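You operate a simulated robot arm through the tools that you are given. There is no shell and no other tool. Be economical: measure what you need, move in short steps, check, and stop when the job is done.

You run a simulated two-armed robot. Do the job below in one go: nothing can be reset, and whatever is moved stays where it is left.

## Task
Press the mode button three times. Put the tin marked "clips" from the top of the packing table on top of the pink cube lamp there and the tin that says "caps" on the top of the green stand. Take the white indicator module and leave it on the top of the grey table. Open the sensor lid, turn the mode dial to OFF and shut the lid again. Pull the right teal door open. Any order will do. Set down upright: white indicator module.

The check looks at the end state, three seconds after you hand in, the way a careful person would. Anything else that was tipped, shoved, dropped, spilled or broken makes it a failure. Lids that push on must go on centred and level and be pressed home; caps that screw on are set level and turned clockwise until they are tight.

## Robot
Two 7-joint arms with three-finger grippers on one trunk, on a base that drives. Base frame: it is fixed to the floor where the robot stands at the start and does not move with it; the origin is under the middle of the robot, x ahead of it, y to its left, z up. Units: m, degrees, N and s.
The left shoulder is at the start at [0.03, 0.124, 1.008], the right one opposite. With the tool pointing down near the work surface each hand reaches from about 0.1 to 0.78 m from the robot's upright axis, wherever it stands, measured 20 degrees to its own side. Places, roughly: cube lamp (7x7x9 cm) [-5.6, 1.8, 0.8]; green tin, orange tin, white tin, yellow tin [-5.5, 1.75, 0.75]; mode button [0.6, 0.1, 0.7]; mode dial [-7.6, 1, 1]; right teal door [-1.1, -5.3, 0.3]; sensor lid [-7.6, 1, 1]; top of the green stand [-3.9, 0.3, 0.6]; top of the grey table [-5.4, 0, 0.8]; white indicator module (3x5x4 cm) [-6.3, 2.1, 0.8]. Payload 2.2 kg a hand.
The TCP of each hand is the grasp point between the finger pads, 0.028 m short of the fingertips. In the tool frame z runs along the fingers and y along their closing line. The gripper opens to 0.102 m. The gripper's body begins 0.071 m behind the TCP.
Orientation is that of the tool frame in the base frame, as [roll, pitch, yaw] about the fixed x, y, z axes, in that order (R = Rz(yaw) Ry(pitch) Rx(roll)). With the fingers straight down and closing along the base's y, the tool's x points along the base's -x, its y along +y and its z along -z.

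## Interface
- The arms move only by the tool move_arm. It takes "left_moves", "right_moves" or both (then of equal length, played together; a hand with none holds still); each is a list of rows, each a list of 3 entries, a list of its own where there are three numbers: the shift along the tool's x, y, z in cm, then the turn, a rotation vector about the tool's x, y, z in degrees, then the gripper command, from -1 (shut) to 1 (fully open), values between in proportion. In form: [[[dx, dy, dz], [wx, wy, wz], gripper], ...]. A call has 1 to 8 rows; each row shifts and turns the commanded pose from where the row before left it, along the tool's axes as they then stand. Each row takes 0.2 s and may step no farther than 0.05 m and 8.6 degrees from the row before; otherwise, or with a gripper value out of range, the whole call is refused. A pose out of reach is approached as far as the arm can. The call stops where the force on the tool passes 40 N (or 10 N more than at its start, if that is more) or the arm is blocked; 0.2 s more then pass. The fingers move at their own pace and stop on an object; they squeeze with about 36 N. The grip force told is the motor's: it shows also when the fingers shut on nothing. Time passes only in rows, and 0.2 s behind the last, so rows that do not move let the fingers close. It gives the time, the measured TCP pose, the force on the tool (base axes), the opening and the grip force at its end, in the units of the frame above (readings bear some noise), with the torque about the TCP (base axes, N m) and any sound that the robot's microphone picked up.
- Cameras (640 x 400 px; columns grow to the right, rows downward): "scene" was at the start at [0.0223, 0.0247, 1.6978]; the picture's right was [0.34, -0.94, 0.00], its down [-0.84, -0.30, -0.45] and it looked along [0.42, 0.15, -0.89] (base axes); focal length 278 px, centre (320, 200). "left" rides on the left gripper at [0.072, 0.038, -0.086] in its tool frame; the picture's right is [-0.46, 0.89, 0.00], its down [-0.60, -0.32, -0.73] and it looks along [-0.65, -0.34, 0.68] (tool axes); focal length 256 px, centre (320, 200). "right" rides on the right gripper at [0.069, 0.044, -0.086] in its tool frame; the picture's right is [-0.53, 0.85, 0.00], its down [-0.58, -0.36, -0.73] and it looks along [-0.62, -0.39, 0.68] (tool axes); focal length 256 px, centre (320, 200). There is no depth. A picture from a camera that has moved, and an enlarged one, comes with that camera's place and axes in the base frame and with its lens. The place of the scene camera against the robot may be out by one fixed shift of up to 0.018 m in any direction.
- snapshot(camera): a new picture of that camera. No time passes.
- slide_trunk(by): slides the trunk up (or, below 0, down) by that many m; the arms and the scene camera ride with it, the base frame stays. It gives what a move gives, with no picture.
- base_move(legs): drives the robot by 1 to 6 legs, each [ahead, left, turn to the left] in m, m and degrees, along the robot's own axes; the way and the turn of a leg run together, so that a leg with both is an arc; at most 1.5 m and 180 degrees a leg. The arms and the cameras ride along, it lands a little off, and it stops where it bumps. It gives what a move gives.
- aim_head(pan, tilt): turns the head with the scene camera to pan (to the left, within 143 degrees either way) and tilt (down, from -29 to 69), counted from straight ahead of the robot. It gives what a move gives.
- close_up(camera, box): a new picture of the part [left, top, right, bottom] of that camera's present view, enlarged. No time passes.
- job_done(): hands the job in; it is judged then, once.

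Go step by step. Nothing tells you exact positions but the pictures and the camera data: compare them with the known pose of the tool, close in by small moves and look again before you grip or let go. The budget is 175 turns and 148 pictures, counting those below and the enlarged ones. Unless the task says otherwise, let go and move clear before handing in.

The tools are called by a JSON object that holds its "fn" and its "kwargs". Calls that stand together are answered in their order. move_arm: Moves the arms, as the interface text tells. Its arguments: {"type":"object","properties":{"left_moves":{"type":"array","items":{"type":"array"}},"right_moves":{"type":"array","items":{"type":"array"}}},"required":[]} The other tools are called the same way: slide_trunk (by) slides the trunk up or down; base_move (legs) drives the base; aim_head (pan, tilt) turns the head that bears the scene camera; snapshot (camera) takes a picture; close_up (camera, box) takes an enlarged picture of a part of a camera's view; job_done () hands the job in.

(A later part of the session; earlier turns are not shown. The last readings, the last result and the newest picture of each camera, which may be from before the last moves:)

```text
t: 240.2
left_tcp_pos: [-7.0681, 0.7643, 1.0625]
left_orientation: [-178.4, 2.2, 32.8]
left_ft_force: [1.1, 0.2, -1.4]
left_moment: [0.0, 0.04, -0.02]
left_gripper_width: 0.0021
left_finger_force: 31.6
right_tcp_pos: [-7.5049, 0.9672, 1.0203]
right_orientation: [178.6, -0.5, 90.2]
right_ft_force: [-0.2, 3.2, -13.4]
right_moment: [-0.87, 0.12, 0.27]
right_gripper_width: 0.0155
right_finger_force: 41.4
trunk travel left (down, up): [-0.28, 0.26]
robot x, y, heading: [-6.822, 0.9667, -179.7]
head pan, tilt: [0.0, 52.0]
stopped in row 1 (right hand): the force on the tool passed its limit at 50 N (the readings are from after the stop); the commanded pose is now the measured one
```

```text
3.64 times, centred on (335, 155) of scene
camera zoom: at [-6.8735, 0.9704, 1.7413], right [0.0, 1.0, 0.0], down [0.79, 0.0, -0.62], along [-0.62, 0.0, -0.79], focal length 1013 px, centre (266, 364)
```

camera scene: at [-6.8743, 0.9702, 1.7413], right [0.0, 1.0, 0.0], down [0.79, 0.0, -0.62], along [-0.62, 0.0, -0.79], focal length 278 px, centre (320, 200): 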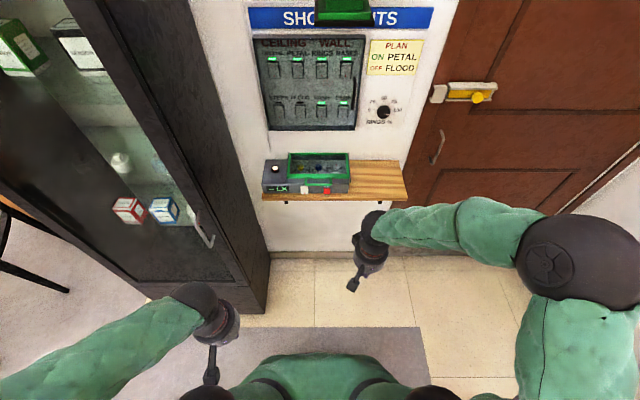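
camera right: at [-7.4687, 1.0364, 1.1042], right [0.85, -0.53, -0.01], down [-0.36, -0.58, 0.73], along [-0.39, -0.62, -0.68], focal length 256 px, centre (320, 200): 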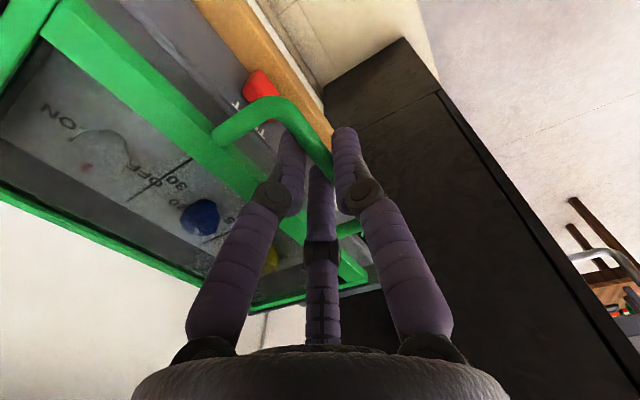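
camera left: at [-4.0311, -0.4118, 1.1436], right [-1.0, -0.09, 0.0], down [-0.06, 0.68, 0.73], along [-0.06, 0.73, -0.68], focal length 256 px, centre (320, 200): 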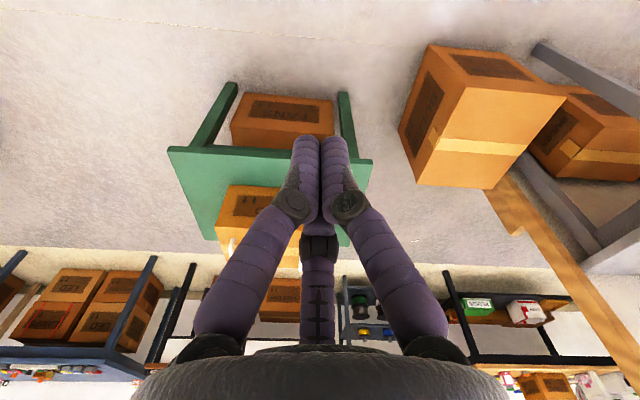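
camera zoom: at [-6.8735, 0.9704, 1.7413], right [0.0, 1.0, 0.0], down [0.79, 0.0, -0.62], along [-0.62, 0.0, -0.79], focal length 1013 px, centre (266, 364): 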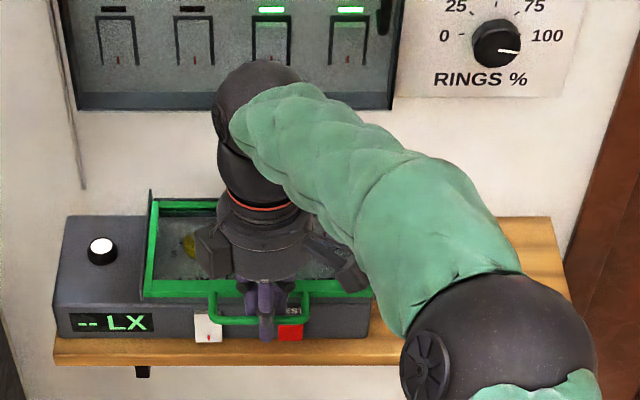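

Interesting: the lid resisted lifting but slid about 1 cm toward me, so it's a sliding lid. I'll pull it gently toward the robot in small steps.

{"fn": "move_arm", "kwargs": {"right_moves": [[[0, 0.4, 0], [0, 0, 0], -1], [[0, 0.4, 0], [0, 0, 0], -1], [[0, 0.4, 0], [0, 0, 0], -1], [[0, 0.4, 0], [0, 0, 0], -1]]}}

{"fn": "close_up", "kwargs": {"camera": "scene", "box": [255, 100, 415, 210]}}

```text
t: 241.2
left_tcp_pos: [-7.0714, 0.7649, 1.0627]
left_orientation: [-178.5, 2.1, 32.7]
left_ft_force: [0.1, 0.1, 0.1]
left_moment: [0.01, 0.05, 0.0]
left_gripper_width: 0.0022
left_finger_force: 31.3
right_tcp_pos: [-7.4914, 0.967, 1.0184]
right_orientation: [178.7, -0.5, 90.3]
right_ft_force: [0.0, 7.4, -24.2]
right_moment: [0.23, 0.1, 0.42]
right_gripper_width: 0.0151
right_finger_force: 41.3
trunk travel left (down, up): [-0.28, 0.26]
robot x, y, heading: [-6.8248, 0.963, 180.0]
head pan, tilt: [0.0, 52.0]
```

```text
3.64 times, centred on (335, 155) of scene
camera zoom: at [-6.877, 0.9713, 1.741], right [0.0, 1.0, 0.0], down [0.79, 0.0, -0.61], along [-0.61, 0.0, -0.79], focal length 1013 px, centre (266, 364)
```

zoom: 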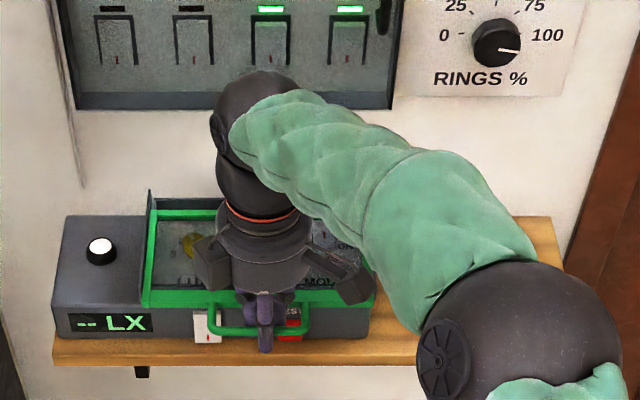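

It slides. I'll relieve the upward preload by 2–3 mm and keep pulling.

{"fn": "move_arm", "kwargs": {"right_moves": [[[0, 0, 0.3], [0, 0, 0], -1], [[0, 0.6, 0], [0, 0, 0], -1], [[0, 0.6, 0], [0, 0, 0], -1], [[0, 0.6, 0], [0, 0, 0], -1], [[0, 0.6, 0], [0, 0, 0], -1], [[0, 0.6, 0], [0, 0, 0], -1], [[0, 0.6, 0], [0, 0, 0], -1], [[0, 0.6, 0], [0, 0, 0], -1]]}}

{"fn": "close_up", "kwargs": {"camera": "scene", "box": [255, 100, 415, 230]}}

```text
t: 243.0
left_tcp_pos: [-7.0699, 0.7649, 1.0626]
left_orientation: [-178.3, 2.1, 32.7]
left_ft_force: [0.0, 0.4, 1.0]
left_moment: [0.0, 0.03, 0.03]
left_gripper_width: 0.0019
left_finger_force: 32.1
right_tcp_pos: [-7.4489, 0.967, 1.02]
right_orientation: [178.8, -0.5, 90.2]
right_ft_force: [0.1, 1.0, -20.6]
right_moment: [-0.83, 0.03, 0.4]
right_gripper_width: 0.0151
right_finger_force: 41.2
trunk travel left (down, up): [-0.28, 0.26]
robot x, y, heading: [-6.8243, 0.9685, -180.1]
head pan, tilt: [0.0, 52.0]
```

```text
3.08 times, centred on (335, 165) of scene
camera zoom: at [-6.8764, 0.9704, 1.7411], right [0.0, 1.0, 0.0], down [0.79, 0.0, -0.61], along [-0.61, 0.0, -0.79], focal length 857 px, centre (274, 308)
```

zoom: 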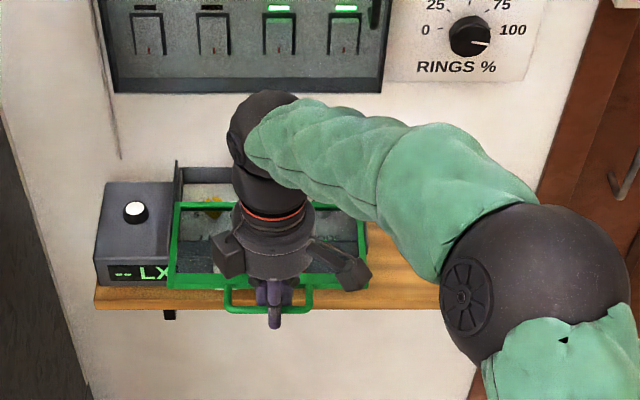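

About 6.5 cm open. Pulling another 5 cm to fully expose the dials.

{"fn": "move_arm", "kwargs": {"right_moves": [[[0, 0.6, 0.2], [0, 0, 0], -1], [[0, 0.7, 0], [0, 0, 0], -1], [[0, 0.7, 0], [0, 0, 0], -1], [[0, 0.7, 0], [0, 0, 0], -1], [[0, 0.7, 0], [0, 0, 0], -1], [[0, 0.7, 0], [0, 0, 0], -1], [[0, 0.7, 0], [0, 0, 0], -1]]}}

{"fn": "close_up", "kwargs": {"camera": "scene", "box": [255, 100, 415, 230]}}

```text
t: 244.6
left_tcp_pos: [-7.0725, 0.7643, 1.062]
left_orientation: [-178.3, 2.0, 32.8]
left_ft_force: [-0.3, -1.3, 0.0]
left_moment: [0.0, -0.01, 0.01]
left_gripper_width: 0.0021
left_finger_force: 31.4
right_tcp_pos: [-7.4055, 0.9676, 1.0199]
right_orientation: [179.3, -0.5, 90.2]
right_ft_force: [-24.1, -4.2, -19.3]
right_moment: [0.85, 0.3, 0.52]
right_gripper_width: 0.0151
right_finger_force: 40.5
trunk travel left (down, up): [-0.28, 0.26]
robot x, y, heading: [-6.8226, 0.9643, -179.7]
head pan, tilt: [0.0, 52.0]
```

```text
3.08 times, centred on (335, 165) of scene
camera zoom: at [-6.8799, 0.9695, 1.741], right [0.0, 1.0, 0.0], down [0.79, 0.0, -0.61], along [-0.61, 0.0, -0.79], focal length 857 px, centre (274, 308)
```

zoom: 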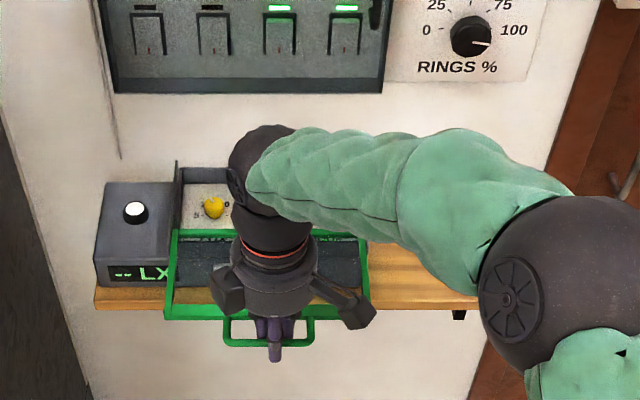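

It has reached its stop (pull force rose), about 11 cm open. Releasing the handle and rising.

{"fn": "move_arm", "kwargs": {"right_moves": [[[0, -0.3, 0], [0, 0, 0], -1], [[0, 0, 0], [0, 0, 0], -0.4], [[0, 0, 0], [0, 0, 0], 0], [[0, 0, 0], [0, 0, 0], 0], [[0, 0, -2], [0, 0, 0], 0], [[0, 0, -4], [0, 0, 0], 0], [[0, 0, -4], [0, 0, 0], 0], [[4, 0, -2], [0, 0, 0], 0]]}}

{"fn": "close_up", "kwargs": {"camera": "scene", "box": [255, 100, 415, 230]}}

```text
t: 246.4
left_tcp_pos: [-7.0681, 0.7663, 1.0631]
left_orientation: [-178.3, 2.1, 32.8]
left_ft_force: [-0.4, 0.9, -0.3]
left_moment: [-0.05, 0.0, 0.01]
left_gripper_width: 0.0021
left_finger_force: 31.6
right_tcp_pos: [-7.4029, 1.0093, 1.1408]
right_orientation: [179.0, -0.4, 90.2]
right_ft_force: [0.7, -0.2, 0.3]
right_moment: [-0.03, 0.01, 0.0]
right_gripper_width: 0.051
right_finger_force: 0.1
trunk travel left (down, up): [-0.28, 0.26]
robot x, y, heading: [-6.8183, 0.9641, -179.9]
head pan, tilt: [0.0, 52.0]
```

```text
3.08 times, centred on (335, 165) of scene
camera zoom: at [-6.8733, 0.9728, 1.7413], right [0.0, 1.0, 0.0], down [0.79, 0.0, -0.62], along [-0.62, 0.0, -0.79], focal length 857 px, centre (274, 308)
```

zoom: 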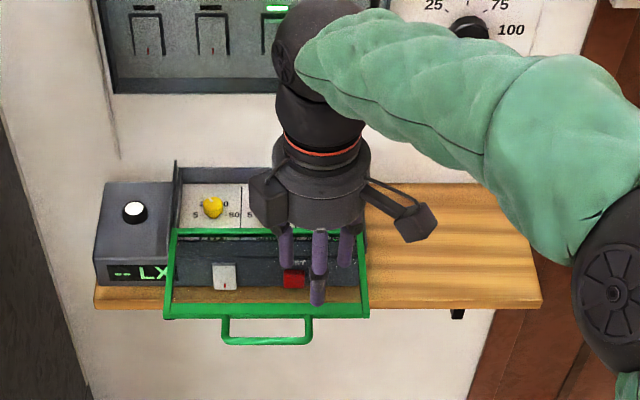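

The lid stays open. I'll move the hand aside to view the mode dial.

{"fn": "move_arm", "kwargs": {"right_moves": [[[4.5, 0, 0], [0, 0, 0], 0], [[4.5, 0, 0], [0, 0, 0], 0], [[4.5, 0, 0], [0, 0, 0], 0], [[4.5, 0, 0], [0, 0, 0], 0]]}}

{"fn": "close_up", "kwargs": {"camera": "scene", "box": [275, 130, 375, 200]}}

{"fn": "snapshot", "kwargs": {"camera": "right"}}

```text
t: 247.4
left_tcp_pos: [-7.0701, 0.7646, 1.0623]
left_orientation: [-178.3, 2.1, 32.9]
left_ft_force: [-1.2, 0.2, -0.3]
left_moment: [0.0, -0.02, 0.0]
left_gripper_width: 0.0023
left_finger_force: 31.4
right_tcp_pos: [-7.4076, 1.1905, 1.1405]
right_orientation: [178.9, -0.4, 90.3]
right_ft_force: [0.4, 0.0, -0.1]
right_moment: [0.02, -0.01, 0.02]
right_gripper_width: 0.0511
right_finger_force: 0.0
trunk travel left (down, up): [-0.28, 0.26]
robot x, y, heading: [-6.8206, 0.9655, -180.0]
head pan, tilt: [0.0, 52.0]
```

```text
5.71 times, centred on (325, 165) of scene
camera zoom: at [-6.8748, 0.9712, 1.7412], right [0.0, 1.0, 0.0], down [0.79, 0.0, -0.62], along [-0.62, 0.0, -0.79], focal length 1591 px, centre (291, 400)
```

zoom: 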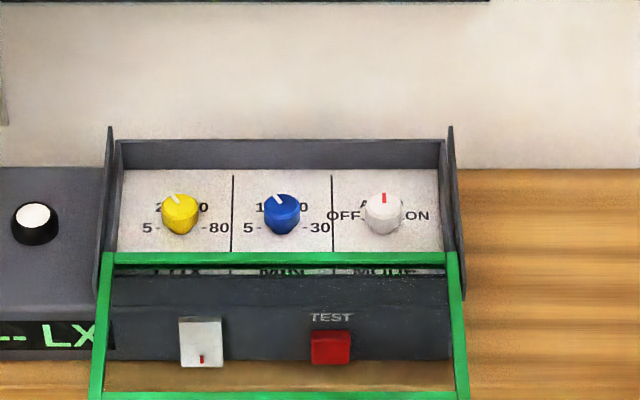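

```text
30 pictures are left
camera right: at [-7.3655, 1.2588, 1.227], right [0.85, -0.53, 0.01], down [-0.38, -0.58, 0.72], along [-0.38, -0.61, -0.69], focal length 256 px, centre (320, 200)
```

right: 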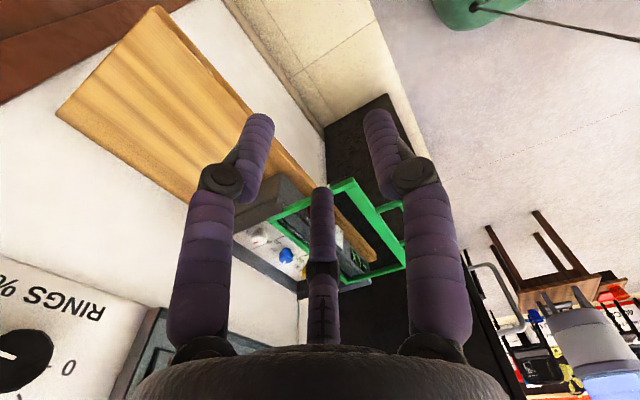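

MODE dial: pointer is up (AUTO), OFF is to the left, so it must turn counter-clockwise about 70°. I'll turn the hand back to its natural yaw and tilt it 15° so the wrist stays away from the wall panel.

{"fn": "move_arm", "kwargs": {"right_moves": [[[0, 0, 0], [0, 0, 8.5], -0.2], [[0, 0, 0], [0, 0, 8.5], -0.2], [[0, 0, 0], [0, 0, 8.5], -0.2], [[0, 0, 0], [0, 0, 8.5], -0.2], [[0, 0, 0], [0, 0, 8.5], -0.2], [[0, 0, 0], [0, 0, 8.5], -0.2], [[0, 0, 0], [0, 0, 8.5], -0.2], [[0, 0, 0], [0, 0, 8.5], -0.2]]}}

{"fn": "move_arm", "kwargs": {"right_moves": [[[0, 0, 0], [0, 0, 7.5], -0.2], [[0, 0, 0], [0, 0, 7.5], -0.2], [[0, 0, 0], [0, 0, 7.5], -0.2], [[0, 0, 0], [0, -7.5, 0], -0.2], [[0, 0, 0], [0, -7.5, 0], -0.2]]}}

```text
t: 249.2
left_tcp_pos: [-7.0699, 0.7652, 1.0628]
left_orientation: [-178.3, 2.1, 32.7]
left_ft_force: [0.5, 0.2, -0.1]
left_moment: [0.02, -0.01, 0.01]
left_gripper_width: 0.0018
left_finger_force: 31.9
right_tcp_pos: [-7.4071, 1.1859, 1.142]
right_orientation: [-179.8, -1.1, 22.1]
right_ft_force: [-0.2, -0.1, -0.3]
right_moment: [-0.02, -0.01, 0.0]
right_gripper_width: 0.0411
right_finger_force: 0.0
trunk travel left (down, up): [-0.28, 0.26]
robot x, y, heading: [-6.8223, 0.9675, -180.1]
head pan, tilt: [0.0, 52.0]
```

```text
t: 250.4
left_tcp_pos: [-7.0678, 0.764, 1.0644]
left_orientation: [-178.3, 2.2, 32.9]
left_ft_force: [-0.1, -0.7, -0.5]
left_moment: [0.01, -0.01, 0.0]
left_gripper_width: 0.0021
left_finger_force: 31.5
right_tcp_pos: [-7.406, 1.1863, 1.1414]
right_orientation: [-179.5, 14.1, -0.2]
right_ft_force: [-0.1, 0.0, -0.7]
right_moment: [0.02, 0.03, -0.03]
right_gripper_width: 0.0407
right_finger_force: 0.0
trunk travel left (down, up): [-0.28, 0.26]
robot x, y, heading: [-6.8193, 0.9664, -179.7]
head pan, tilt: [0.0, 52.0]
```

Tilted. Now moving to just above the mode dial.

{"fn": "move_arm", "kwargs": {"right_moves": [[[-3.37, 2.6, 1.9], [0, 0, 0], -0.2], [[-3.37, 2.6, 1.9], [0, 0, 0], -0.2], [[-3.37, 2.6, 1.9], [0, 0, 0], -0.2], [[-3.37, 2.6, 1.9], [0, 0, 0], -0.2], [[-3.37, 2.6, 1.9], [0, 0, 0], -0.2], [[-3.37, 2.6, 1.9], [0, 0, 0], -0.2]]}}

{"fn": "snapshot", "kwargs": {"camera": "right"}}

{"fn": "close_up", "kwargs": {"camera": "scene", "box": [275, 110, 395, 200]}}

```text
t: 251.8
left_tcp_pos: [-7.0686, 0.7646, 1.0631]
left_orientation: [-178.4, 2.0, 32.6]
left_ft_force: [0.2, -0.3, -0.3]
left_moment: [0.04, -0.01, 0.02]
left_gripper_width: 0.0022
left_finger_force: 31.9
right_tcp_pos: [-7.6137, 1.0369, 1.0738]
right_orientation: [-179.4, 13.3, 0.1]
right_ft_force: [-1.6, 0.8, -0.7]
right_moment: [0.06, -0.03, 0.02]
right_gripper_width: 0.0406
right_finger_force: 0.1
right hand out of reach, approached as far as the arm can: row 6
trunk travel left (down, up): [-0.28, 0.26]
robot x, y, heading: [-6.8193, 0.9658, -180.3]
head pan, tilt: [0.0, 52.0]
```

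```text
29 pictures are left
camera right: at [-7.5269, 0.9928, 1.1409], right [-0.52, -0.85, 0.11], down [-0.39, 0.36, 0.85], along [-0.76, 0.4, -0.52], focal length 256 px, centre (320, 200)
```

right: 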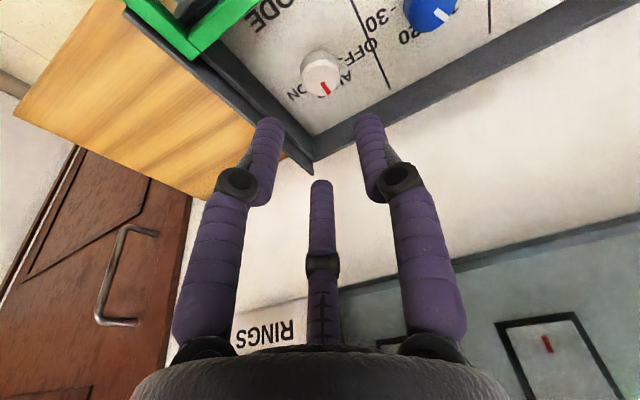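

```text
4.44 times, centred on (335, 155) of scene
camera zoom: at [-6.8756, 0.969, 1.7404], right [0.0, 1.0, 0.0], down [0.79, 0.0, -0.61], along [-0.61, 0.0, -0.79], focal length 1238 px, centre (253, 400)
```

zoom: 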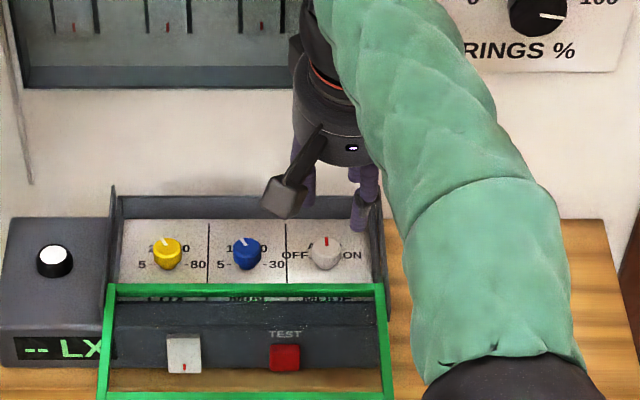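

Reach is marginal, so I'll nudge the base 5 cm ahead and re-centre over the dial, at about (-7.615, 1.028), lowering partway.

{"fn": "base_move", "kwargs": {"legs": [[0.05, 0, 0]]}}

{"fn": "move_arm", "kwargs": {"right_moves": [[[2.5, 0.5, 0], [0, 0, 0], -0.2], [[2.8, 0.4, 0], [0, 0, 0], -0.2], [[0.5, 0, 2.5], [0, 0, 0], -0.2]]}}

{"fn": "snapshot", "kwargs": {"camera": "right"}}

```text
t: 252.8
left_tcp_pos: [-7.1124, 0.7649, 1.064]
left_orientation: [-178.3, 2.0, 32.6]
left_ft_force: [-0.1, 0.3, 0.0]
left_moment: [0.0, -0.02, 0.0]
left_gripper_width: 0.0022
left_finger_force: 31.6
right_tcp_pos: [-7.6499, 1.0411, 1.0828]
right_orientation: [-179.3, 12.6, 0.1]
right_ft_force: [3.3, 1.3, 0.3]
right_moment: [-0.11, 0.3, 0.01]
right_gripper_width: 0.0407
right_finger_force: 0.1
trunk travel left (down, up): [-0.28, 0.26]
robot x, y, heading: [-6.8621, 0.9711, 180.3]
head pan, tilt: [0.0, 52.0]
stopped in leg 1: the force on the tool passed its limit at 172 N (the readings are from after the stop); the commanded pose is now the measured one
```

```text
t: 253.6
left_tcp_pos: [-7.1122, 0.7649, 1.0627]
left_orientation: [-178.3, 2.0, 32.8]
left_ft_force: [-0.7, 0.5, 0.5]
left_moment: [0.01, 0.01, -0.03]
left_gripper_width: 0.002
left_finger_force: 31.6
right_tcp_pos: [-7.6023, 1.0325, 1.0459]
right_orientation: [-179.4, 12.5, 0.0]
right_ft_force: [-0.6, 0.5, 1.5]
right_moment: [0.02, -0.03, -0.02]
right_gripper_width: 0.041
right_finger_force: 0.2
trunk travel left (down, up): [-0.28, 0.26]
robot x, y, heading: [-6.8629, 0.964, 180.1]
head pan, tilt: [0.0, 52.0]
```

```text
27 pictures are left
camera right: at [-7.515, 0.9871, 1.1131], right [-0.52, -0.85, 0.11], down [-0.4, 0.36, 0.84], along [-0.75, 0.4, -0.53], focal length 256 px, centre (320, 200)
```

right: 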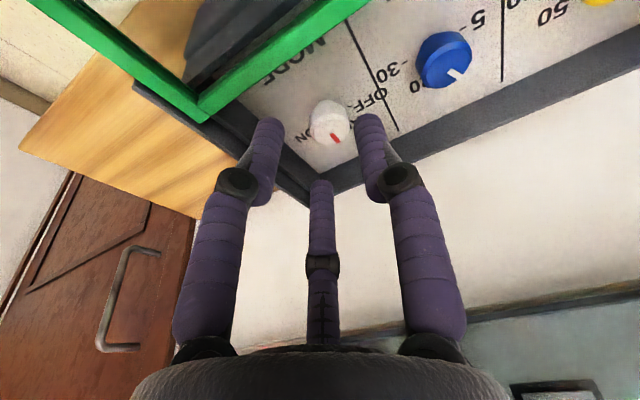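

The hand brushed the wall area as the base nudged; I'll check that later. The dial top triangulates to (-7.619, 1.027, 0.988). Lowering around it.

{"fn": "move_arm", "kwargs": {"right_moves": [[[-0.1, 0.5, 1.5], [0, 0, 0], -0.2], [[0, 0, 1.5], [0, 0, 0], -0.2], [[0, 0, 1.2], [0, 0, 0], -0.2]]}}

{"fn": "snapshot", "kwargs": {"camera": "right"}}

```text
t: 254.4
left_tcp_pos: [-7.1097, 0.7654, 1.0636]
left_orientation: [-178.3, 2.0, 32.7]
left_ft_force: [-0.1, -0.1, -0.1]
left_moment: [0.01, -0.01, 0.0]
left_gripper_width: 0.0021
left_finger_force: 31.5
right_tcp_pos: [-7.61, 1.0267, 1.0084]
right_orientation: [-179.3, 12.8, 0.1]
right_ft_force: [4.7, -1.9, 11.3]
right_moment: [0.06, -0.37, -0.13]
right_gripper_width: 0.0419
right_finger_force: 1.1
trunk travel left (down, up): [-0.28, 0.26]
robot x, y, heading: [-6.8612, 0.9682, 180.0]
head pan, tilt: [0.0, 52.0]
```

```text
26 pictures are left
camera right: at [-7.5233, 0.9818, 1.0764], right [-0.52, -0.85, 0.11], down [-0.4, 0.36, 0.84], along [-0.75, 0.4, -0.52], focal length 256 px, centre (320, 200)
```

right: 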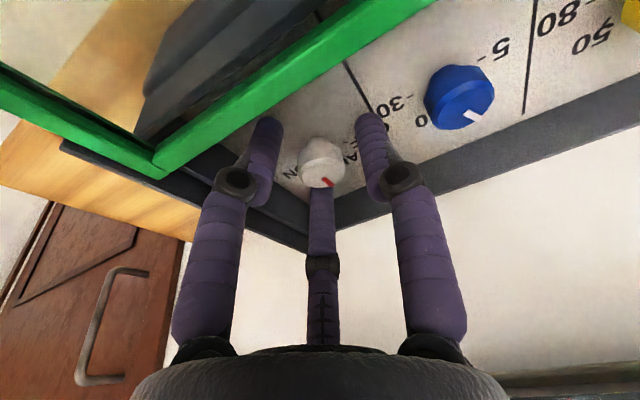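

A tilted finger touches the plate. I'll lift 1.2 cm, level the tool (there's clearance at this depth), recentre and come down level.

{"fn": "move_arm", "kwargs": {"right_moves": [[[0, 0, -1.2], [0, 0, 0], -0.2], [[0, 0, 0], [0, 6.3, 0], -0.2], [[0, 0, 0], [0, 6.3, 0], -0.2], [[-0.7, 0, 0], [0, 0, 0], -0.2]]}}

{"fn": "snapshot", "kwargs": {"camera": "right"}}

```text
t: 255.4
left_tcp_pos: [-7.1118, 0.7646, 1.0638]
left_orientation: [-178.3, 2.1, 32.6]
left_ft_force: [-0.3, 0.1, 0.4]
left_moment: [0.02, -0.03, 0.04]
left_gripper_width: 0.0023
left_finger_force: 31.2
right_tcp_pos: [-7.6085, 1.0269, 1.017]
right_orientation: [-179.4, -0.1, -0.2]
right_ft_force: [-2.4, 2.3, 1.2]
right_moment: [-0.21, -0.2, -0.02]
right_gripper_width: 0.0436
right_finger_force: 2.4
right hand out of reach, approached as far as the arm can: row 4
trunk travel left (down, up): [-0.28, 0.26]
robot x, y, heading: [-6.861, 0.9661, 179.6]
head pan, tilt: [0.0, 52.0]
```

```text
25 pictures are left
camera right: at [-7.5388, 0.9825, 1.1013], right [-0.54, -0.84, -0.01], down [-0.58, 0.36, 0.73], along [-0.62, 0.4, -0.68], focal length 256 px, centre (320, 200)
```

right: 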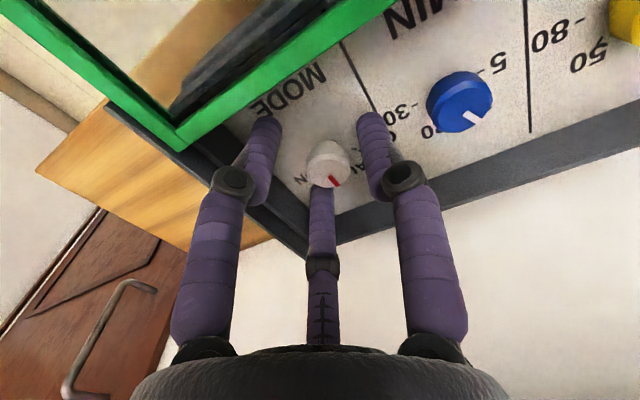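

Just 1 cm short in reach. I'll lift 2.5 cm, creep the base ahead 2.5 cm, then adjust.

{"fn": "move_arm", "kwargs": {"right_moves": [[[1.0, 0, -2.5], [0, 0, 0], -0.2], [[0, 0, 0], [0, 0, 0], -0.2]]}}

{"fn": "base_move", "kwargs": {"legs": [[0.025, 0, 0]]}}

{"fn": "snapshot", "kwargs": {"camera": "right"}}

```text
t: 256.0
left_tcp_pos: [-7.1129, 0.7655, 1.0629]
left_orientation: [-178.3, 2.0, 32.7]
left_ft_force: [-0.5, 1.1, 0.1]
left_moment: [-0.02, -0.02, 0.01]
left_gripper_width: 0.0021
left_finger_force: 31.4
right_tcp_pos: [-7.5971, 1.026, 1.0413]
right_orientation: [-179.4, -0.3, 0.0]
right_ft_force: [-0.8, 0.2, 0.3]
right_moment: [-0.01, -0.03, -0.01]
right_gripper_width: 0.0406
right_finger_force: 0.1
trunk travel left (down, up): [-0.28, 0.26]
robot x, y, heading: [-6.8661, 0.9662, 180.0]
head pan, tilt: [0.0, 52.0]
```

```text
t: 256.8
left_tcp_pos: [-7.1368, 0.7652, 1.0623]
left_orientation: [-178.3, 2.0, 32.7]
left_ft_force: [-1.4, 0.5, -0.4]
left_moment: [-0.01, -0.04, 0.04]
left_gripper_width: 0.0022
left_finger_force: 31.2
right_tcp_pos: [-7.6222, 1.0267, 1.0434]
right_orientation: [-179.4, -0.1, 0.0]
right_ft_force: [-0.1, -0.2, 0.0]
right_moment: [0.03, -0.06, 0.01]
right_gripper_width: 0.0408
right_finger_force: 0.1
trunk travel left (down, up): [-0.28, 0.26]
robot x, y, heading: [-6.8887, 0.9666, -180.0]
head pan, tilt: [0.0, 52.0]
```

```text
24 pictures are left
camera right: at [-7.5534, 0.9818, 1.1267], right [-0.53, -0.84, -0.01], down [-0.58, 0.36, 0.73], along [-0.62, 0.4, -0.68], focal length 256 px, centre (320, 200)
```

right: 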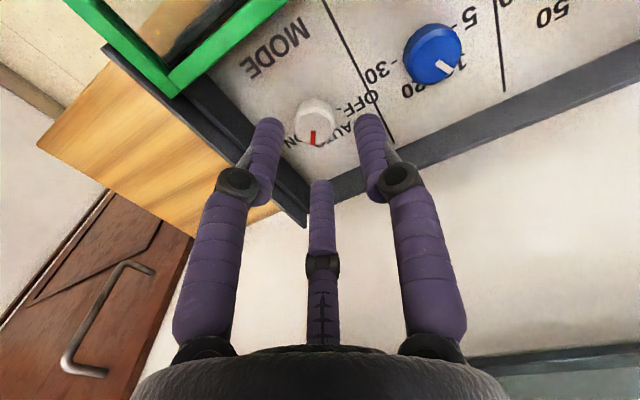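

Centred within a few mm. Lowering level onto the dial.

{"fn": "move_arm", "kwargs": {"right_moves": [[[0.5, 0, 1.5], [0, 0, 0], -0.2], [[0, 0, 1.2], [0, 0, 0], -0.2], [[0, 0, 0.8], [0, 0, 0], -0.2], [[0, 0, 0.3], [0, 0, 0], -0.2]]}}

{"fn": "snapshot", "kwargs": {"camera": "right"}}

```text
t: 257.8
left_tcp_pos: [-7.136, 0.7649, 1.0624]
left_orientation: [-178.3, 2.2, 32.8]
left_ft_force: [-0.5, 0.4, -1.2]
left_moment: [0.01, 0.0, 0.01]
left_gripper_width: 0.002
left_finger_force: 31.6
right_tcp_pos: [-7.615, 1.0274, 1.0043]
right_orientation: [-179.4, -0.1, -0.1]
right_ft_force: [0.6, 1.1, 0.4]
right_moment: [0.02, -0.02, -0.01]
right_gripper_width: 0.0408
right_finger_force: 0.0
trunk travel left (down, up): [-0.28, 0.26]
robot x, y, heading: [-6.891, 0.965, -180.1]
head pan, tilt: [0.0, 52.0]
```

```text
23 pictures are left
camera right: at [-7.5474, 0.983, 1.0892], right [-0.54, -0.84, -0.01], down [-0.58, 0.36, 0.73], along [-0.62, 0.4, -0.68], focal length 256 px, centre (320, 200)
```

right: 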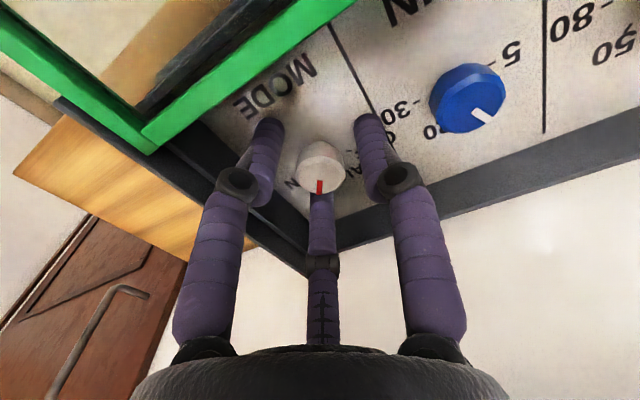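

The dial sits centred; its pointer got nudged about 30° toward ON. OFF is at about 60° left of AUTO. Gripping and turning counter-clockwise.

{"fn": "move_arm", "kwargs": {"right_moves": [[[0, 0, 0], [0, 0, 0], -0.6], [[0, 0, 0], [0, 0, 0], -1], [[0, 0, 0], [0, 0, 0], -1], [[0, 0, 0], [0, 0, -7], -1], [[0, 0, 0], [0, 0, -7], -1], [[0, 0, 0], [0, 0, -7], -1], [[0, 0, 0], [0, 0, -7], -1], [[0, 0, 0], [0, 0, -7], -1]]}}

{"fn": "snapshot", "kwargs": {"camera": "right"}}

```text
t: 259.6
left_tcp_pos: [-7.1376, 0.7661, 1.0629]
left_orientation: [-178.5, 2.0, 32.7]
left_ft_force: [0.5, -0.7, 0.2]
left_moment: [-0.01, 0.03, 0.0]
left_gripper_width: 0.0021
left_finger_force: 31.8
right_tcp_pos: [-7.6189, 1.029, 1.0052]
right_orientation: [-179.5, -0.2, 34.9]
right_ft_force: [-21.3, 12.1, 1.1]
right_moment: [0.2, 0.93, 0.03]
right_gripper_width: 0.0234
right_finger_force: 45.1
trunk travel left (down, up): [-0.28, 0.26]
robot x, y, heading: [-6.8848, 0.9691, 179.9]
head pan, tilt: [0.0, 52.0]
```

```text
22 pictures are left
camera right: at [-7.5369, 1.0315, 1.0904], right [0.05, -1.0, -0.01], down [-0.68, -0.04, 0.73], along [-0.73, -0.03, -0.68], focal length 256 px, centre (320, 200)
```

right: 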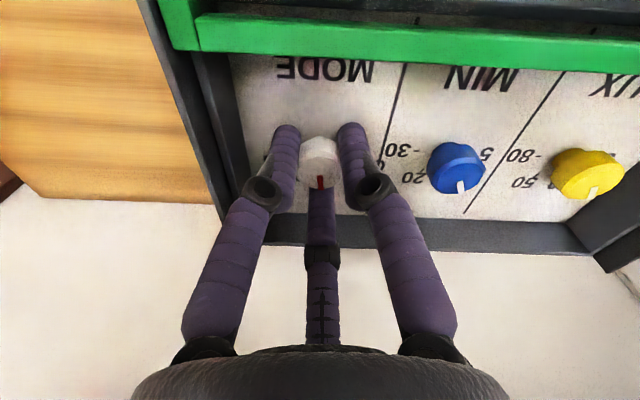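

Turning works; the pointer moved with the hand to AUTO. Turning about 58° further to OFF.

{"fn": "move_arm", "kwargs": {"right_moves": [[[-0.1, -0.3, 0], [0, 0, -8], -1], [[0, 0, 0], [0, 0, -8.3], -1], [[0, 0, 0], [0, 0, -8.3], -1], [[0, 0, 0], [0, 0, -8.3], -1], [[0, 0, 0], [0, 0, -8.3], -1], [[0, 0, 0], [0, 0, -8.3], -1], [[0, 0, 0], [0, 0, -8.3], -1]]}}

{"fn": "snapshot", "kwargs": {"camera": "right"}}

```text
t: 261.2
left_tcp_pos: [-7.1352, 0.7636, 1.0638]
left_orientation: [-178.3, 2.0, 32.7]
left_ft_force: [0.3, -0.5, -0.2]
left_moment: [0.01, 0.0, 0.02]
left_gripper_width: 0.002
left_finger_force: 31.6
right_tcp_pos: [-7.6198, 1.0274, 1.0054]
right_orientation: [179.7, -0.5, 92.9]
right_ft_force: [-0.8, 4.3, 10.0]
right_moment: [0.16, -0.26, -0.55]
right_gripper_width: 0.0234
right_finger_force: 45.2
trunk travel left (down, up): [-0.28, 0.26]
robot x, y, heading: [-6.8882, 0.9661, -180.1]
head pan, tilt: [0.0, 52.0]
```

```text
21 pictures are left
camera right: at [-7.5784, 1.0983, 1.0912], right [0.87, -0.49, 0.0], down [-0.34, -0.6, 0.72], along [-0.36, -0.63, -0.69], focal length 256 px, centre (320, 200)
```

right: 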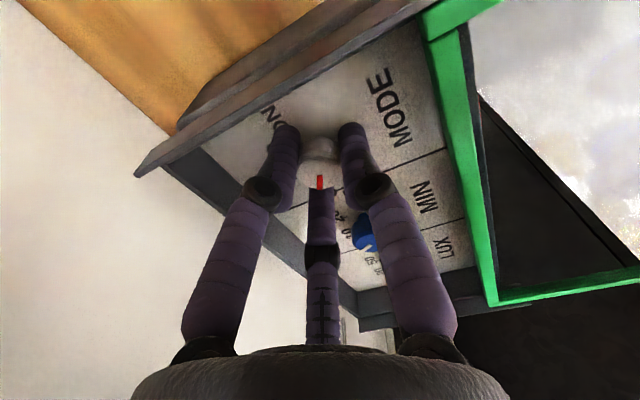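

The pointer now points to about 240°, the OFF position. Opening carefully, rising and checking.

{"fn": "move_arm", "kwargs": {"right_moves": [[[0, 0, 0], [0, 0, 0], -0.5], [[0, 0, 0], [0, 0, 0], -0.2], [[0, 0, 0], [0, 0, 0], -0.2], [[0, 0, -2], [0, 0, 0], -0.2], [[0, 2, -2], [0, 0, 0], -0.2], [[0, 4.5, 0], [0, 0, 0], -0.2], [[4, 2, 0], [0, 0, 0], -0.2], [[4, 2, 0], [0, 0, 0], -0.2]]}}

{"fn": "move_arm", "kwargs": {"right_moves": [[[4, 2, -2], [0, 0, 0], -0.2], [[4, 2, -2], [0, 0, 0], -0.2], [[4, 2, 0], [0, 0, 0], -0.2]]}}

{"fn": "close_up", "kwargs": {"camera": "scene", "box": [270, 120, 390, 200]}}

```text
t: 263.0
left_tcp_pos: [-7.1346, 0.7658, 1.063]
left_orientation: [-178.3, 2.1, 32.7]
left_ft_force: [0.8, 1.2, -0.4]
left_moment: [-0.03, -0.04, 0.05]
left_gripper_width: 0.0023
left_finger_force: 32.2
right_tcp_pos: [-7.5158, 1.114, 1.0439]
right_orientation: [180.0, -0.6, 92.8]
right_ft_force: [0.5, 0.2, -0.7]
right_moment: [-0.02, 0.01, -0.04]
right_gripper_width: 0.0406
right_finger_force: 0.1
trunk travel left (down, up): [-0.28, 0.26]
robot x, y, heading: [-6.8902, 0.9669, -180.1]
head pan, tilt: [0.0, 52.0]
```

```text
t: 263.8
left_tcp_pos: [-7.1351, 0.7653, 1.063]
left_orientation: [-178.3, 2.3, 32.7]
left_ft_force: [-0.6, 0.1, 0.7]
left_moment: [-0.04, 0.03, 0.0]
left_gripper_width: 0.0022
left_finger_force: 31.8
right_tcp_pos: [-7.4595, 1.2384, 1.0892]
right_orientation: [179.9, -0.7, 92.8]
right_ft_force: [-0.3, 0.0, -0.3]
right_moment: [-0.04, 0.0, -0.02]
right_gripper_width: 0.0408
right_finger_force: 0.1
trunk travel left (down, up): [-0.28, 0.26]
robot x, y, heading: [-6.8876, 0.9678, -179.8]
head pan, tilt: [0.0, 52.0]
```

```text
5.00 times, centred on (330, 160) of scene
camera zoom: at [-6.9389, 0.9723, 1.7413], right [0.0, 1.0, 0.0], down [0.79, 0.0, -0.62], along [-0.62, 0.0, -0.79], focal length 1392 px, centre (270, 400)
```

zoom: 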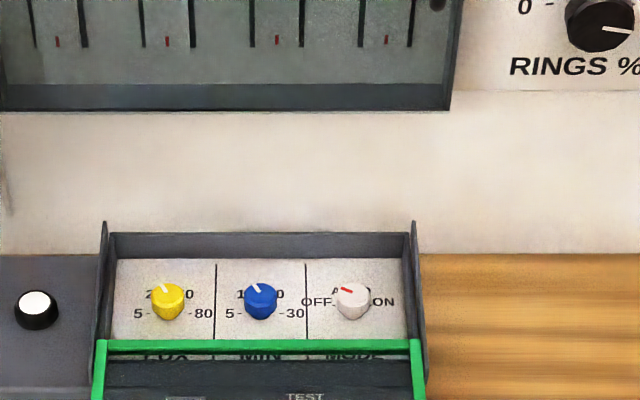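

The dial points at OFF and the other knobs are untouched. Now closing the lid: I'll bring the shut fingers in front of the handle bar and push it back home.

{"fn": "move_arm", "kwargs": {"right_moves": [[[0, 4.5, 0], [0, 0, 0], -1], [[0, 4.5, 0], [0, 0, 0], -1], [[-4.5, 3.6, 0], [0, 0, 0], -1], [[-4.7, 0, 0], [0, 0, 0], -1], [[-4.7, 0, 0], [0, 0, 0], -1], [[-4.7, 0, 0], [0, 0, 0], -1], [[-4.7, 0, 0], [0, 0, 0], -1], [[-3.6, 0, 0], [0, 0, 0], -1]]}}

{"fn": "move_arm", "kwargs": {"right_moves": [[[0, 0, 3], [0, 0, 0], -1], [[0, 0, 3], [0, 0, 0], -1], [[0, 0, 1], [0, 0, 0], -1]]}}

{"fn": "close_up", "kwargs": {"camera": "scene", "box": [240, 120, 420, 260]}}

```text
refused: row 3 steps farther than a row can; nothing moved
```

```text
t: 264.6
left_tcp_pos: [-7.1361, 0.7653, 1.0627]
left_orientation: [-178.3, 2.2, 32.8]
left_ft_force: [-0.2, 0.4, -0.5]
left_moment: [-0.02, 0.0, 0.01]
left_gripper_width: 0.0023
left_finger_force: 31.4
right_tcp_pos: [-7.4627, 1.238, 1.0165]
right_orientation: [180.0, -0.6, 92.8]
right_ft_force: [-0.8, 0.3, 0.3]
right_moment: [-0.02, 0.02, 0.03]
right_gripper_width: 0.0022
right_finger_force: 31.6
trunk travel left (down, up): [-0.28, 0.26]
robot x, y, heading: [-6.8872, 0.9668, -179.8]
head pan, tilt: [0.0, 52.0]
```

```text
2.86 times, centred on (330, 190) of scene
camera zoom: at [-6.9403, 0.9707, 1.7413], right [0.0, 1.0, 0.0], down [0.79, 0.0, -0.62], along [-0.62, 0.0, -0.79], focal length 796 px, centre (291, 229)
```

zoom: 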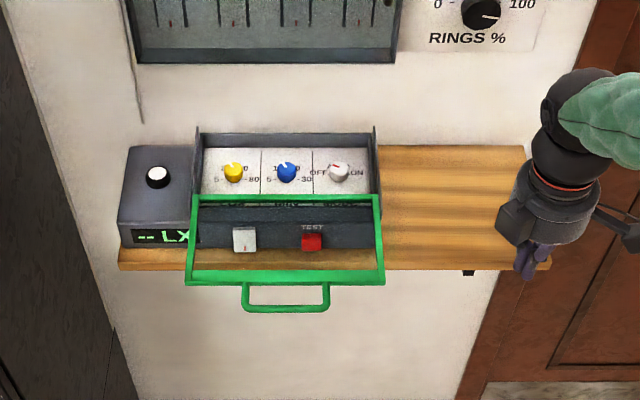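

The lowering ran first, harmlessly beside the shelf. Now moving out toward me and across to in front of the handle.

{"fn": "move_arm", "kwargs": {"right_moves": [[[0, 4.5, 0], [0, 0, 0], -1], [[0, 4.5, 0], [0, 0, 0], -1], [[0, 4.5, 0], [0, 0, 0], -1], [[-4.7, 0, 0], [0, 0, 0], -1], [[-4.7, 0, 0], [0, 0, 0], -1], [[-4.7, 0, 0], [0, 0, 0], -1], [[-4.7, 0, 0], [0, 0, 0], -1], [[-4.7, 0, 0], [0, 0, 0], -1]]}}

{"fn": "move_arm", "kwargs": {"right_moves": [[[-3, 0, 0], [0, 0, 0], -1], [[0, -2, 0], [0, 0, 0], -1], [[0, -1.5, 0], [0, 0, 0], -1]]}}

{"fn": "snapshot", "kwargs": {"camera": "right"}}

```text
t: 266.4
left_tcp_pos: [-7.1366, 0.764, 1.0628]
left_orientation: [-178.2, 1.9, 32.6]
left_ft_force: [0.3, 0.1, 0.4]
left_moment: [-0.01, -0.01, 0.0]
left_gripper_width: 0.0021
left_finger_force: 30.8
right_tcp_pos: [-7.3156, 1.0097, 1.0124]
right_orientation: [180.0, -0.8, 92.7]
right_ft_force: [0.7, 0.0, 0.2]
right_moment: [0.01, 0.04, 0.04]
right_gripper_width: 0.0024
right_finger_force: 32.0
trunk travel left (down, up): [-0.28, 0.26]
robot x, y, heading: [-6.8898, 0.9682, 180.2]
head pan, tilt: [0.0, 52.0]
```

```text
t: 267.2
left_tcp_pos: [-7.1363, 0.7652, 1.0633]
left_orientation: [-178.3, 2.1, 32.7]
left_ft_force: [-0.4, 0.5, -0.9]
left_moment: [0.01, -0.04, 0.0]
left_gripper_width: 0.0018
left_finger_force: 31.0
right_tcp_pos: [-7.3496, 0.9754, 1.0139]
right_orientation: [180.0, -0.7, 92.9]
right_ft_force: [-0.7, -0.8, 0.6]
right_moment: [0.07, 0.01, -0.02]
right_gripper_width: 0.002
right_finger_force: 31.4
trunk travel left (down, up): [-0.28, 0.26]
robot x, y, heading: [-6.8873, 0.969, -180.0]
head pan, tilt: [0.0, 52.0]
```

```text
18 pictures are left
camera right: at [-7.3113, 1.0457, 1.0996], right [0.87, -0.49, 0.0], down [-0.34, -0.6, 0.72], along [-0.36, -0.63, -0.69], focal length 256 px, centre (320, 200)
```

right: 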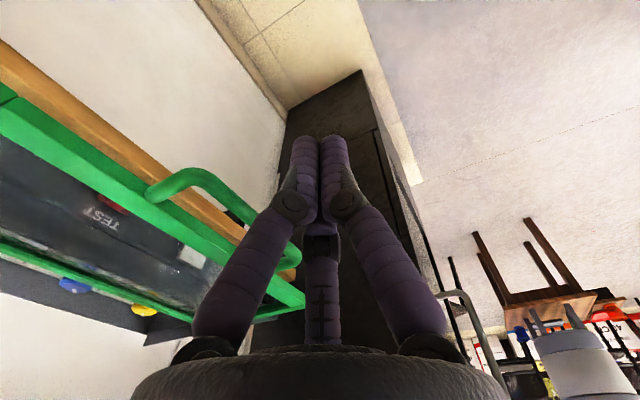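

The fingers are in front of the bar at the right height. Pushing it home in steps.

{"fn": "move_arm", "kwargs": {"right_moves": [[[0, -1, 0], [0, 0, 0], -1], [[0, -1, 0], [0, 0, 0], -1], [[0, -1, 0], [0, 0, 0], -1], [[0, -1, 0], [0, 0, 0], -1], [[0, -1, 0], [0, 0, 0], -1], [[0, -1, 0], [0, 0, 0], -1], [[0, -1, 0], [0, 0, 0], -1], [[0, -1, 0], [0, 0, 0], -1]]}}

{"fn": "move_arm", "kwargs": {"right_moves": [[[0, -0.8, 0], [0, 0, 0], -1], [[0, -0.8, 0], [0, 0, 0], -1], [[0, -0.8, 0], [0, 0, 0], -1], [[0, -0.8, 0], [0, 0, 0], -1], [[0, -0.8, 0], [0, 0, 0], -1], [[0, -0.8, 0], [0, 0, 0], -1], [[0, -0.8, 0], [0, 0, 0], -1], [[0, -0.8, 0], [0, 0, 0], -1]]}}

{"fn": "close_up", "kwargs": {"camera": "scene", "box": [240, 110, 400, 210]}}

```text
t: 269.0
left_tcp_pos: [-7.1355, 0.7657, 1.0632]
left_orientation: [-178.4, 2.1, 32.7]
left_ft_force: [0.0, -0.3, -0.6]
left_moment: [0.03, -0.02, 0.01]
left_gripper_width: 0.002
left_finger_force: 31.8
right_tcp_pos: [-7.431, 0.9738, 1.0159]
right_orientation: [179.9, -0.6, 92.7]
right_ft_force: [0.5, 0.2, 0.9]
right_moment: [0.0, -0.01, -0.02]
right_gripper_width: 0.0019
right_finger_force: 31.4
trunk travel left (down, up): [-0.28, 0.26]
robot x, y, heading: [-6.8866, 0.9681, -179.8]
head pan, tilt: [0.0, 52.0]
```

```text
t: 270.8
left_tcp_pos: [-7.1359, 0.7657, 1.0631]
left_orientation: [-178.2, 2.1, 32.7]
left_ft_force: [0.0, -0.3, -0.4]
left_moment: [-0.03, 0.0, -0.02]
left_gripper_width: 0.0023
left_finger_force: 31.5
right_tcp_pos: [-7.4959, 0.9708, 1.0147]
right_orientation: [180.0, -0.6, 92.7]
right_ft_force: [0.0, 0.5, -0.3]
right_moment: [-0.03, -0.02, 0.03]
right_gripper_width: 0.0021
right_finger_force: 31.9
trunk travel left (down, up): [-0.28, 0.26]
robot x, y, heading: [-6.889, 0.9679, -180.2]
head pan, tilt: [0.0, 52.0]
```

```text
4.00 times, centred on (320, 160) of scene
camera zoom: at [-6.9408, 0.97, 1.7412], right [0.0, 1.0, 0.0], down [0.79, 0.0, -0.62], along [-0.62, 0.0, -0.79], focal length 1114 px, centre (320, 360)
```

zoom: 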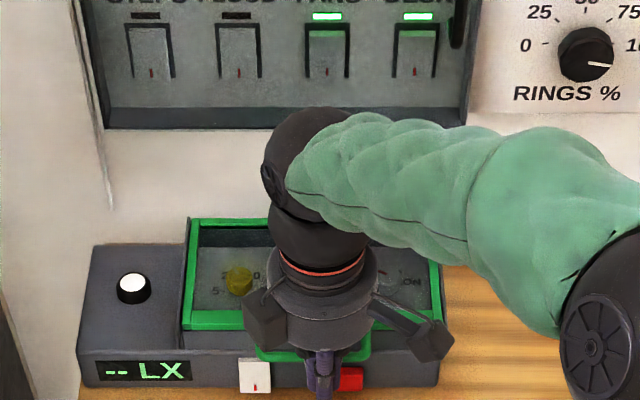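

Nearly closed. Pushing the last millimetres until it seats.

{"fn": "move_arm", "kwargs": {"right_moves": [[[0, -0.4, 0], [0, 0, 0], -1], [[0, -0.4, 0], [0, 0, 0], -1], [[0, -0.4, 0], [0, 0, 0], -1], [[0, -0.4, 0], [0, 0, 0], -1], [[0, -0.3, 0], [0, 0, 0], -1]]}}

```text
t: 271.9
left_tcp_pos: [-7.1326, 0.765, 1.0639]
left_orientation: [-178.2, 2.2, 32.8]
left_ft_force: [0.5, 0.1, 0.5]
left_moment: [-0.03, -0.03, 0.01]
left_gripper_width: 0.0021
left_finger_force: 31.5
right_tcp_pos: [-7.5015, 0.9683, 1.0116]
right_orientation: [178.6, -0.9, 92.8]
right_ft_force: [20.3, 2.4, 9.3]
right_moment: [0.2, 0.01, -0.15]
right_gripper_width: 0.002
right_finger_force: 31.7
trunk travel left (down, up): [-0.28, 0.26]
robot x, y, heading: [-6.8875, 0.9714, 179.9]
head pan, tilt: [0.0, 52.0]
stopped in row 5 (right hand): the force on the tool passed its limit at 43 N (the readings are from after the stop); the commanded pose is now the measured one
```

Stopped against the end with over 40 N, so the lid is home. I'll back the hand away and verify.

{"fn": "move_arm", "kwargs": {"right_moves": [[[0, 2, 0], [0, 0, 0], -1], [[0, 4.5, 0], [0, 0, 0], -1], [[0, 4.5, -1], [0, 0, 0], -1], [[0, 4.5, -1], [0, 0, 0], -1], [[0, 4.5, -1], [0, 0, 0], -1], [[4.5, 0, 0], [0, 0, 0], -1], [[4.5, 0, 0], [0, 0, 0], -1], [[4.5, 0, 0], [0, 0, 0], -1]]}}

{"fn": "close_up", "kwargs": {"camera": "scene", "box": [240, 100, 400, 210]}}

```text
t: 273.6
left_tcp_pos: [-7.1348, 0.7666, 1.0633]
left_orientation: [-178.3, 2.0, 32.7]
left_ft_force: [-0.4, 0.5, -0.3]
left_moment: [-0.01, -0.02, 0.02]
left_gripper_width: 0.0021
left_finger_force: 31.5
right_tcp_pos: [-7.3131, 1.1169, 1.0477]
right_orientation: [179.0, -0.7, 92.8]
right_ft_force: [0.2, -0.1, 0.6]
right_moment: [-0.03, -0.03, -0.02]
right_gripper_width: 0.0021
right_finger_force: 31.9
trunk travel left (down, up): [-0.28, 0.26]
robot x, y, heading: [-6.8842, 0.9666, -179.8]
head pan, tilt: [0.0, 52.0]
```

```text
3.64 times, centred on (320, 155) of scene
camera zoom: at [-6.94, 0.972, 1.7412], right [0.0, 1.0, 0.0], down [0.79, 0.0, -0.62], along [-0.62, 0.0, -0.79], focal length 1013 px, centre (320, 364)
```

zoom: 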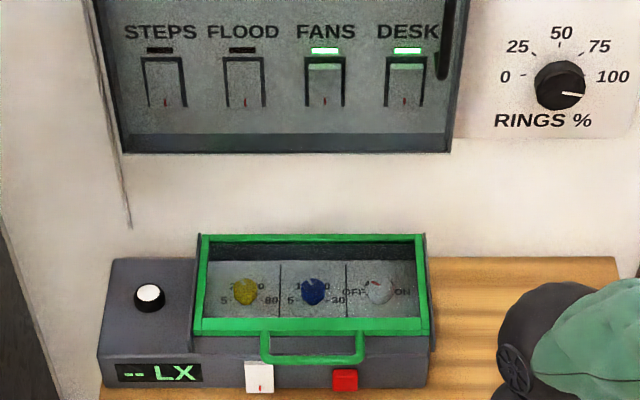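

Lid shut and the dial reads OFF through it. Last: the teal cabinet. I'll drive back around the divider and across the room in stages.

{"fn": "base_move", "kwargs": {"legs": [[-0.42, 0, 0], [0, 1.15, 0], [-0.5, 0.62, 0], [0, 0, 136], [1.25, 0, 0], [1.25, 0, 0]]}}

{"fn": "aim_head", "kwargs": {"pan": 0, "tilt": 25}}

{"fn": "snapshot", "kwargs": {"camera": "scene"}}

```text
t: 303.0
left_tcp_pos: [-3.9232, -2.6925, 1.0636]
left_orientation: [-178.3, 2.0, 165.9]
left_ft_force: [0.2, -0.1, 0.4]
left_moment: [0.01, 0.04, -0.02]
left_gripper_width: 0.0021
left_finger_force: 31.7
right_tcp_pos: [-4.0549, -3.0613, 1.0475]
right_orientation: [179.1, -0.8, -134.0]
right_ft_force: [0.1, 1.2, 0.2]
right_moment: [0.01, -0.02, -0.03]
right_gripper_width: 0.0022
right_finger_force: 31.0
trunk travel left (down, up): [-0.28, 0.26]
robot x, y, heading: [-4.2375, -2.6492, -46.7]
head pan, tilt: [0.0, 52.0]
```

```text
t: 303.9
left_tcp_pos: [-3.9213, -2.6935, 1.063]
left_orientation: [-178.3, 2.1, 165.9]
left_ft_force: [0.3, 0.5, -0.3]
left_moment: [0.0, 0.02, 0.01]
left_gripper_width: 0.0022
left_finger_force: 31.2
right_tcp_pos: [-4.0564, -3.0623, 1.0484]
right_orientation: [179.1, -0.8, -134.0]
right_ft_force: [-0.5, 0.2, 1.1]
right_moment: [-0.02, 0.0, 0.01]
right_gripper_width: 0.0021
right_finger_force: 31.6
trunk travel left (down, up): [-0.28, 0.26]
robot x, y, heading: [-4.2374, -2.65, -46.9]
head pan, tilt: [0.0, 25.0]
```

```text
15 pictures are left
camera scene: at [-4.2033, -2.6915, 1.7813], right [-0.73, -0.68, 0.0], down [-0.29, 0.31, -0.91], along [0.62, -0.66, -0.42], focal length 278 px, centre (320, 200)
```

scene: 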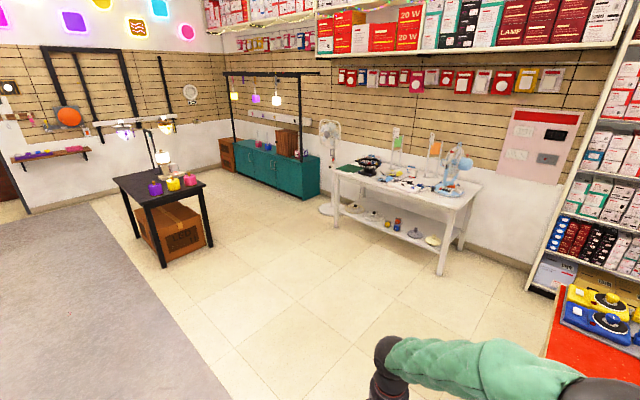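

Clear view: the teal cabinet is ahead, right end near (-1.41, -5.33), with a pedestal fan beside it. I'll drive to in front of the right door, facing it.

{"fn": "base_move", "kwargs": {"legs": [[1.2, 0, 0], [1.15, 0, 0], [0, 0, -43.3], [0, 1.25, 0]]}}

{"fn": "aim_head", "kwargs": {"pan": 0, "tilt": 45}}

{"fn": "snapshot", "kwargs": {"camera": "scene"}}

```text
t: 306.1
left_tcp_pos: [-3.7671, -2.8546, 1.0618]
left_orientation: [-178.4, 1.8, 166.0]
left_ft_force: [0.3, -1.9, 0.2]
left_moment: [0.07, 0.1, 0.0]
left_gripper_width: 0.0021
left_finger_force: 30.8
right_tcp_pos: [-3.9001, -3.2258, 1.0463]
right_orientation: [178.8, -0.8, -133.9]
right_ft_force: [1.0, -1.0, -1.0]
right_moment: [0.11, 0.08, -0.01]
right_gripper_width: 0.0022
right_finger_force: 31.5
trunk travel left (down, up): [-0.28, 0.26]
robot x, y, heading: [-4.0896, -2.8146, -46.6]
head pan, tilt: [0.0, 25.0]
stopped in leg 1: the robot was blocked; the commanded pose is now the measured one
```

```text
t: 306.9
left_tcp_pos: [-3.7699, -2.8524, 1.0628]
left_orientation: [-178.3, 2.1, 166.1]
left_ft_force: [0.4, 0.4, -0.2]
left_moment: [0.03, -0.01, 0.02]
left_gripper_width: 0.002
left_finger_force: 31.3
right_tcp_pos: [-3.9019, -3.2226, 1.0492]
right_orientation: [179.2, -0.8, -133.8]
right_ft_force: [0.1, -0.1, -1.3]
right_moment: [0.01, 0.02, 0.04]
right_gripper_width: 0.0021
right_finger_force: 31.5
trunk travel left (down, up): [-0.28, 0.26]
robot x, y, heading: [-4.0876, -2.8096, -46.5]
head pan, tilt: [0.0, 45.0]
```

```text
14 pictures are left
camera scene: at [-4.0581, -2.8458, 1.7509], right [-0.73, -0.69, 0.0], down [-0.48, 0.51, -0.71], along [0.49, -0.51, -0.71], focal length 278 px, centre (320, 200)
```

scene: 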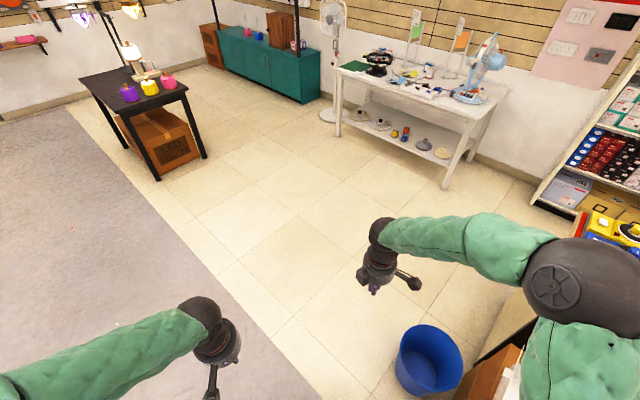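

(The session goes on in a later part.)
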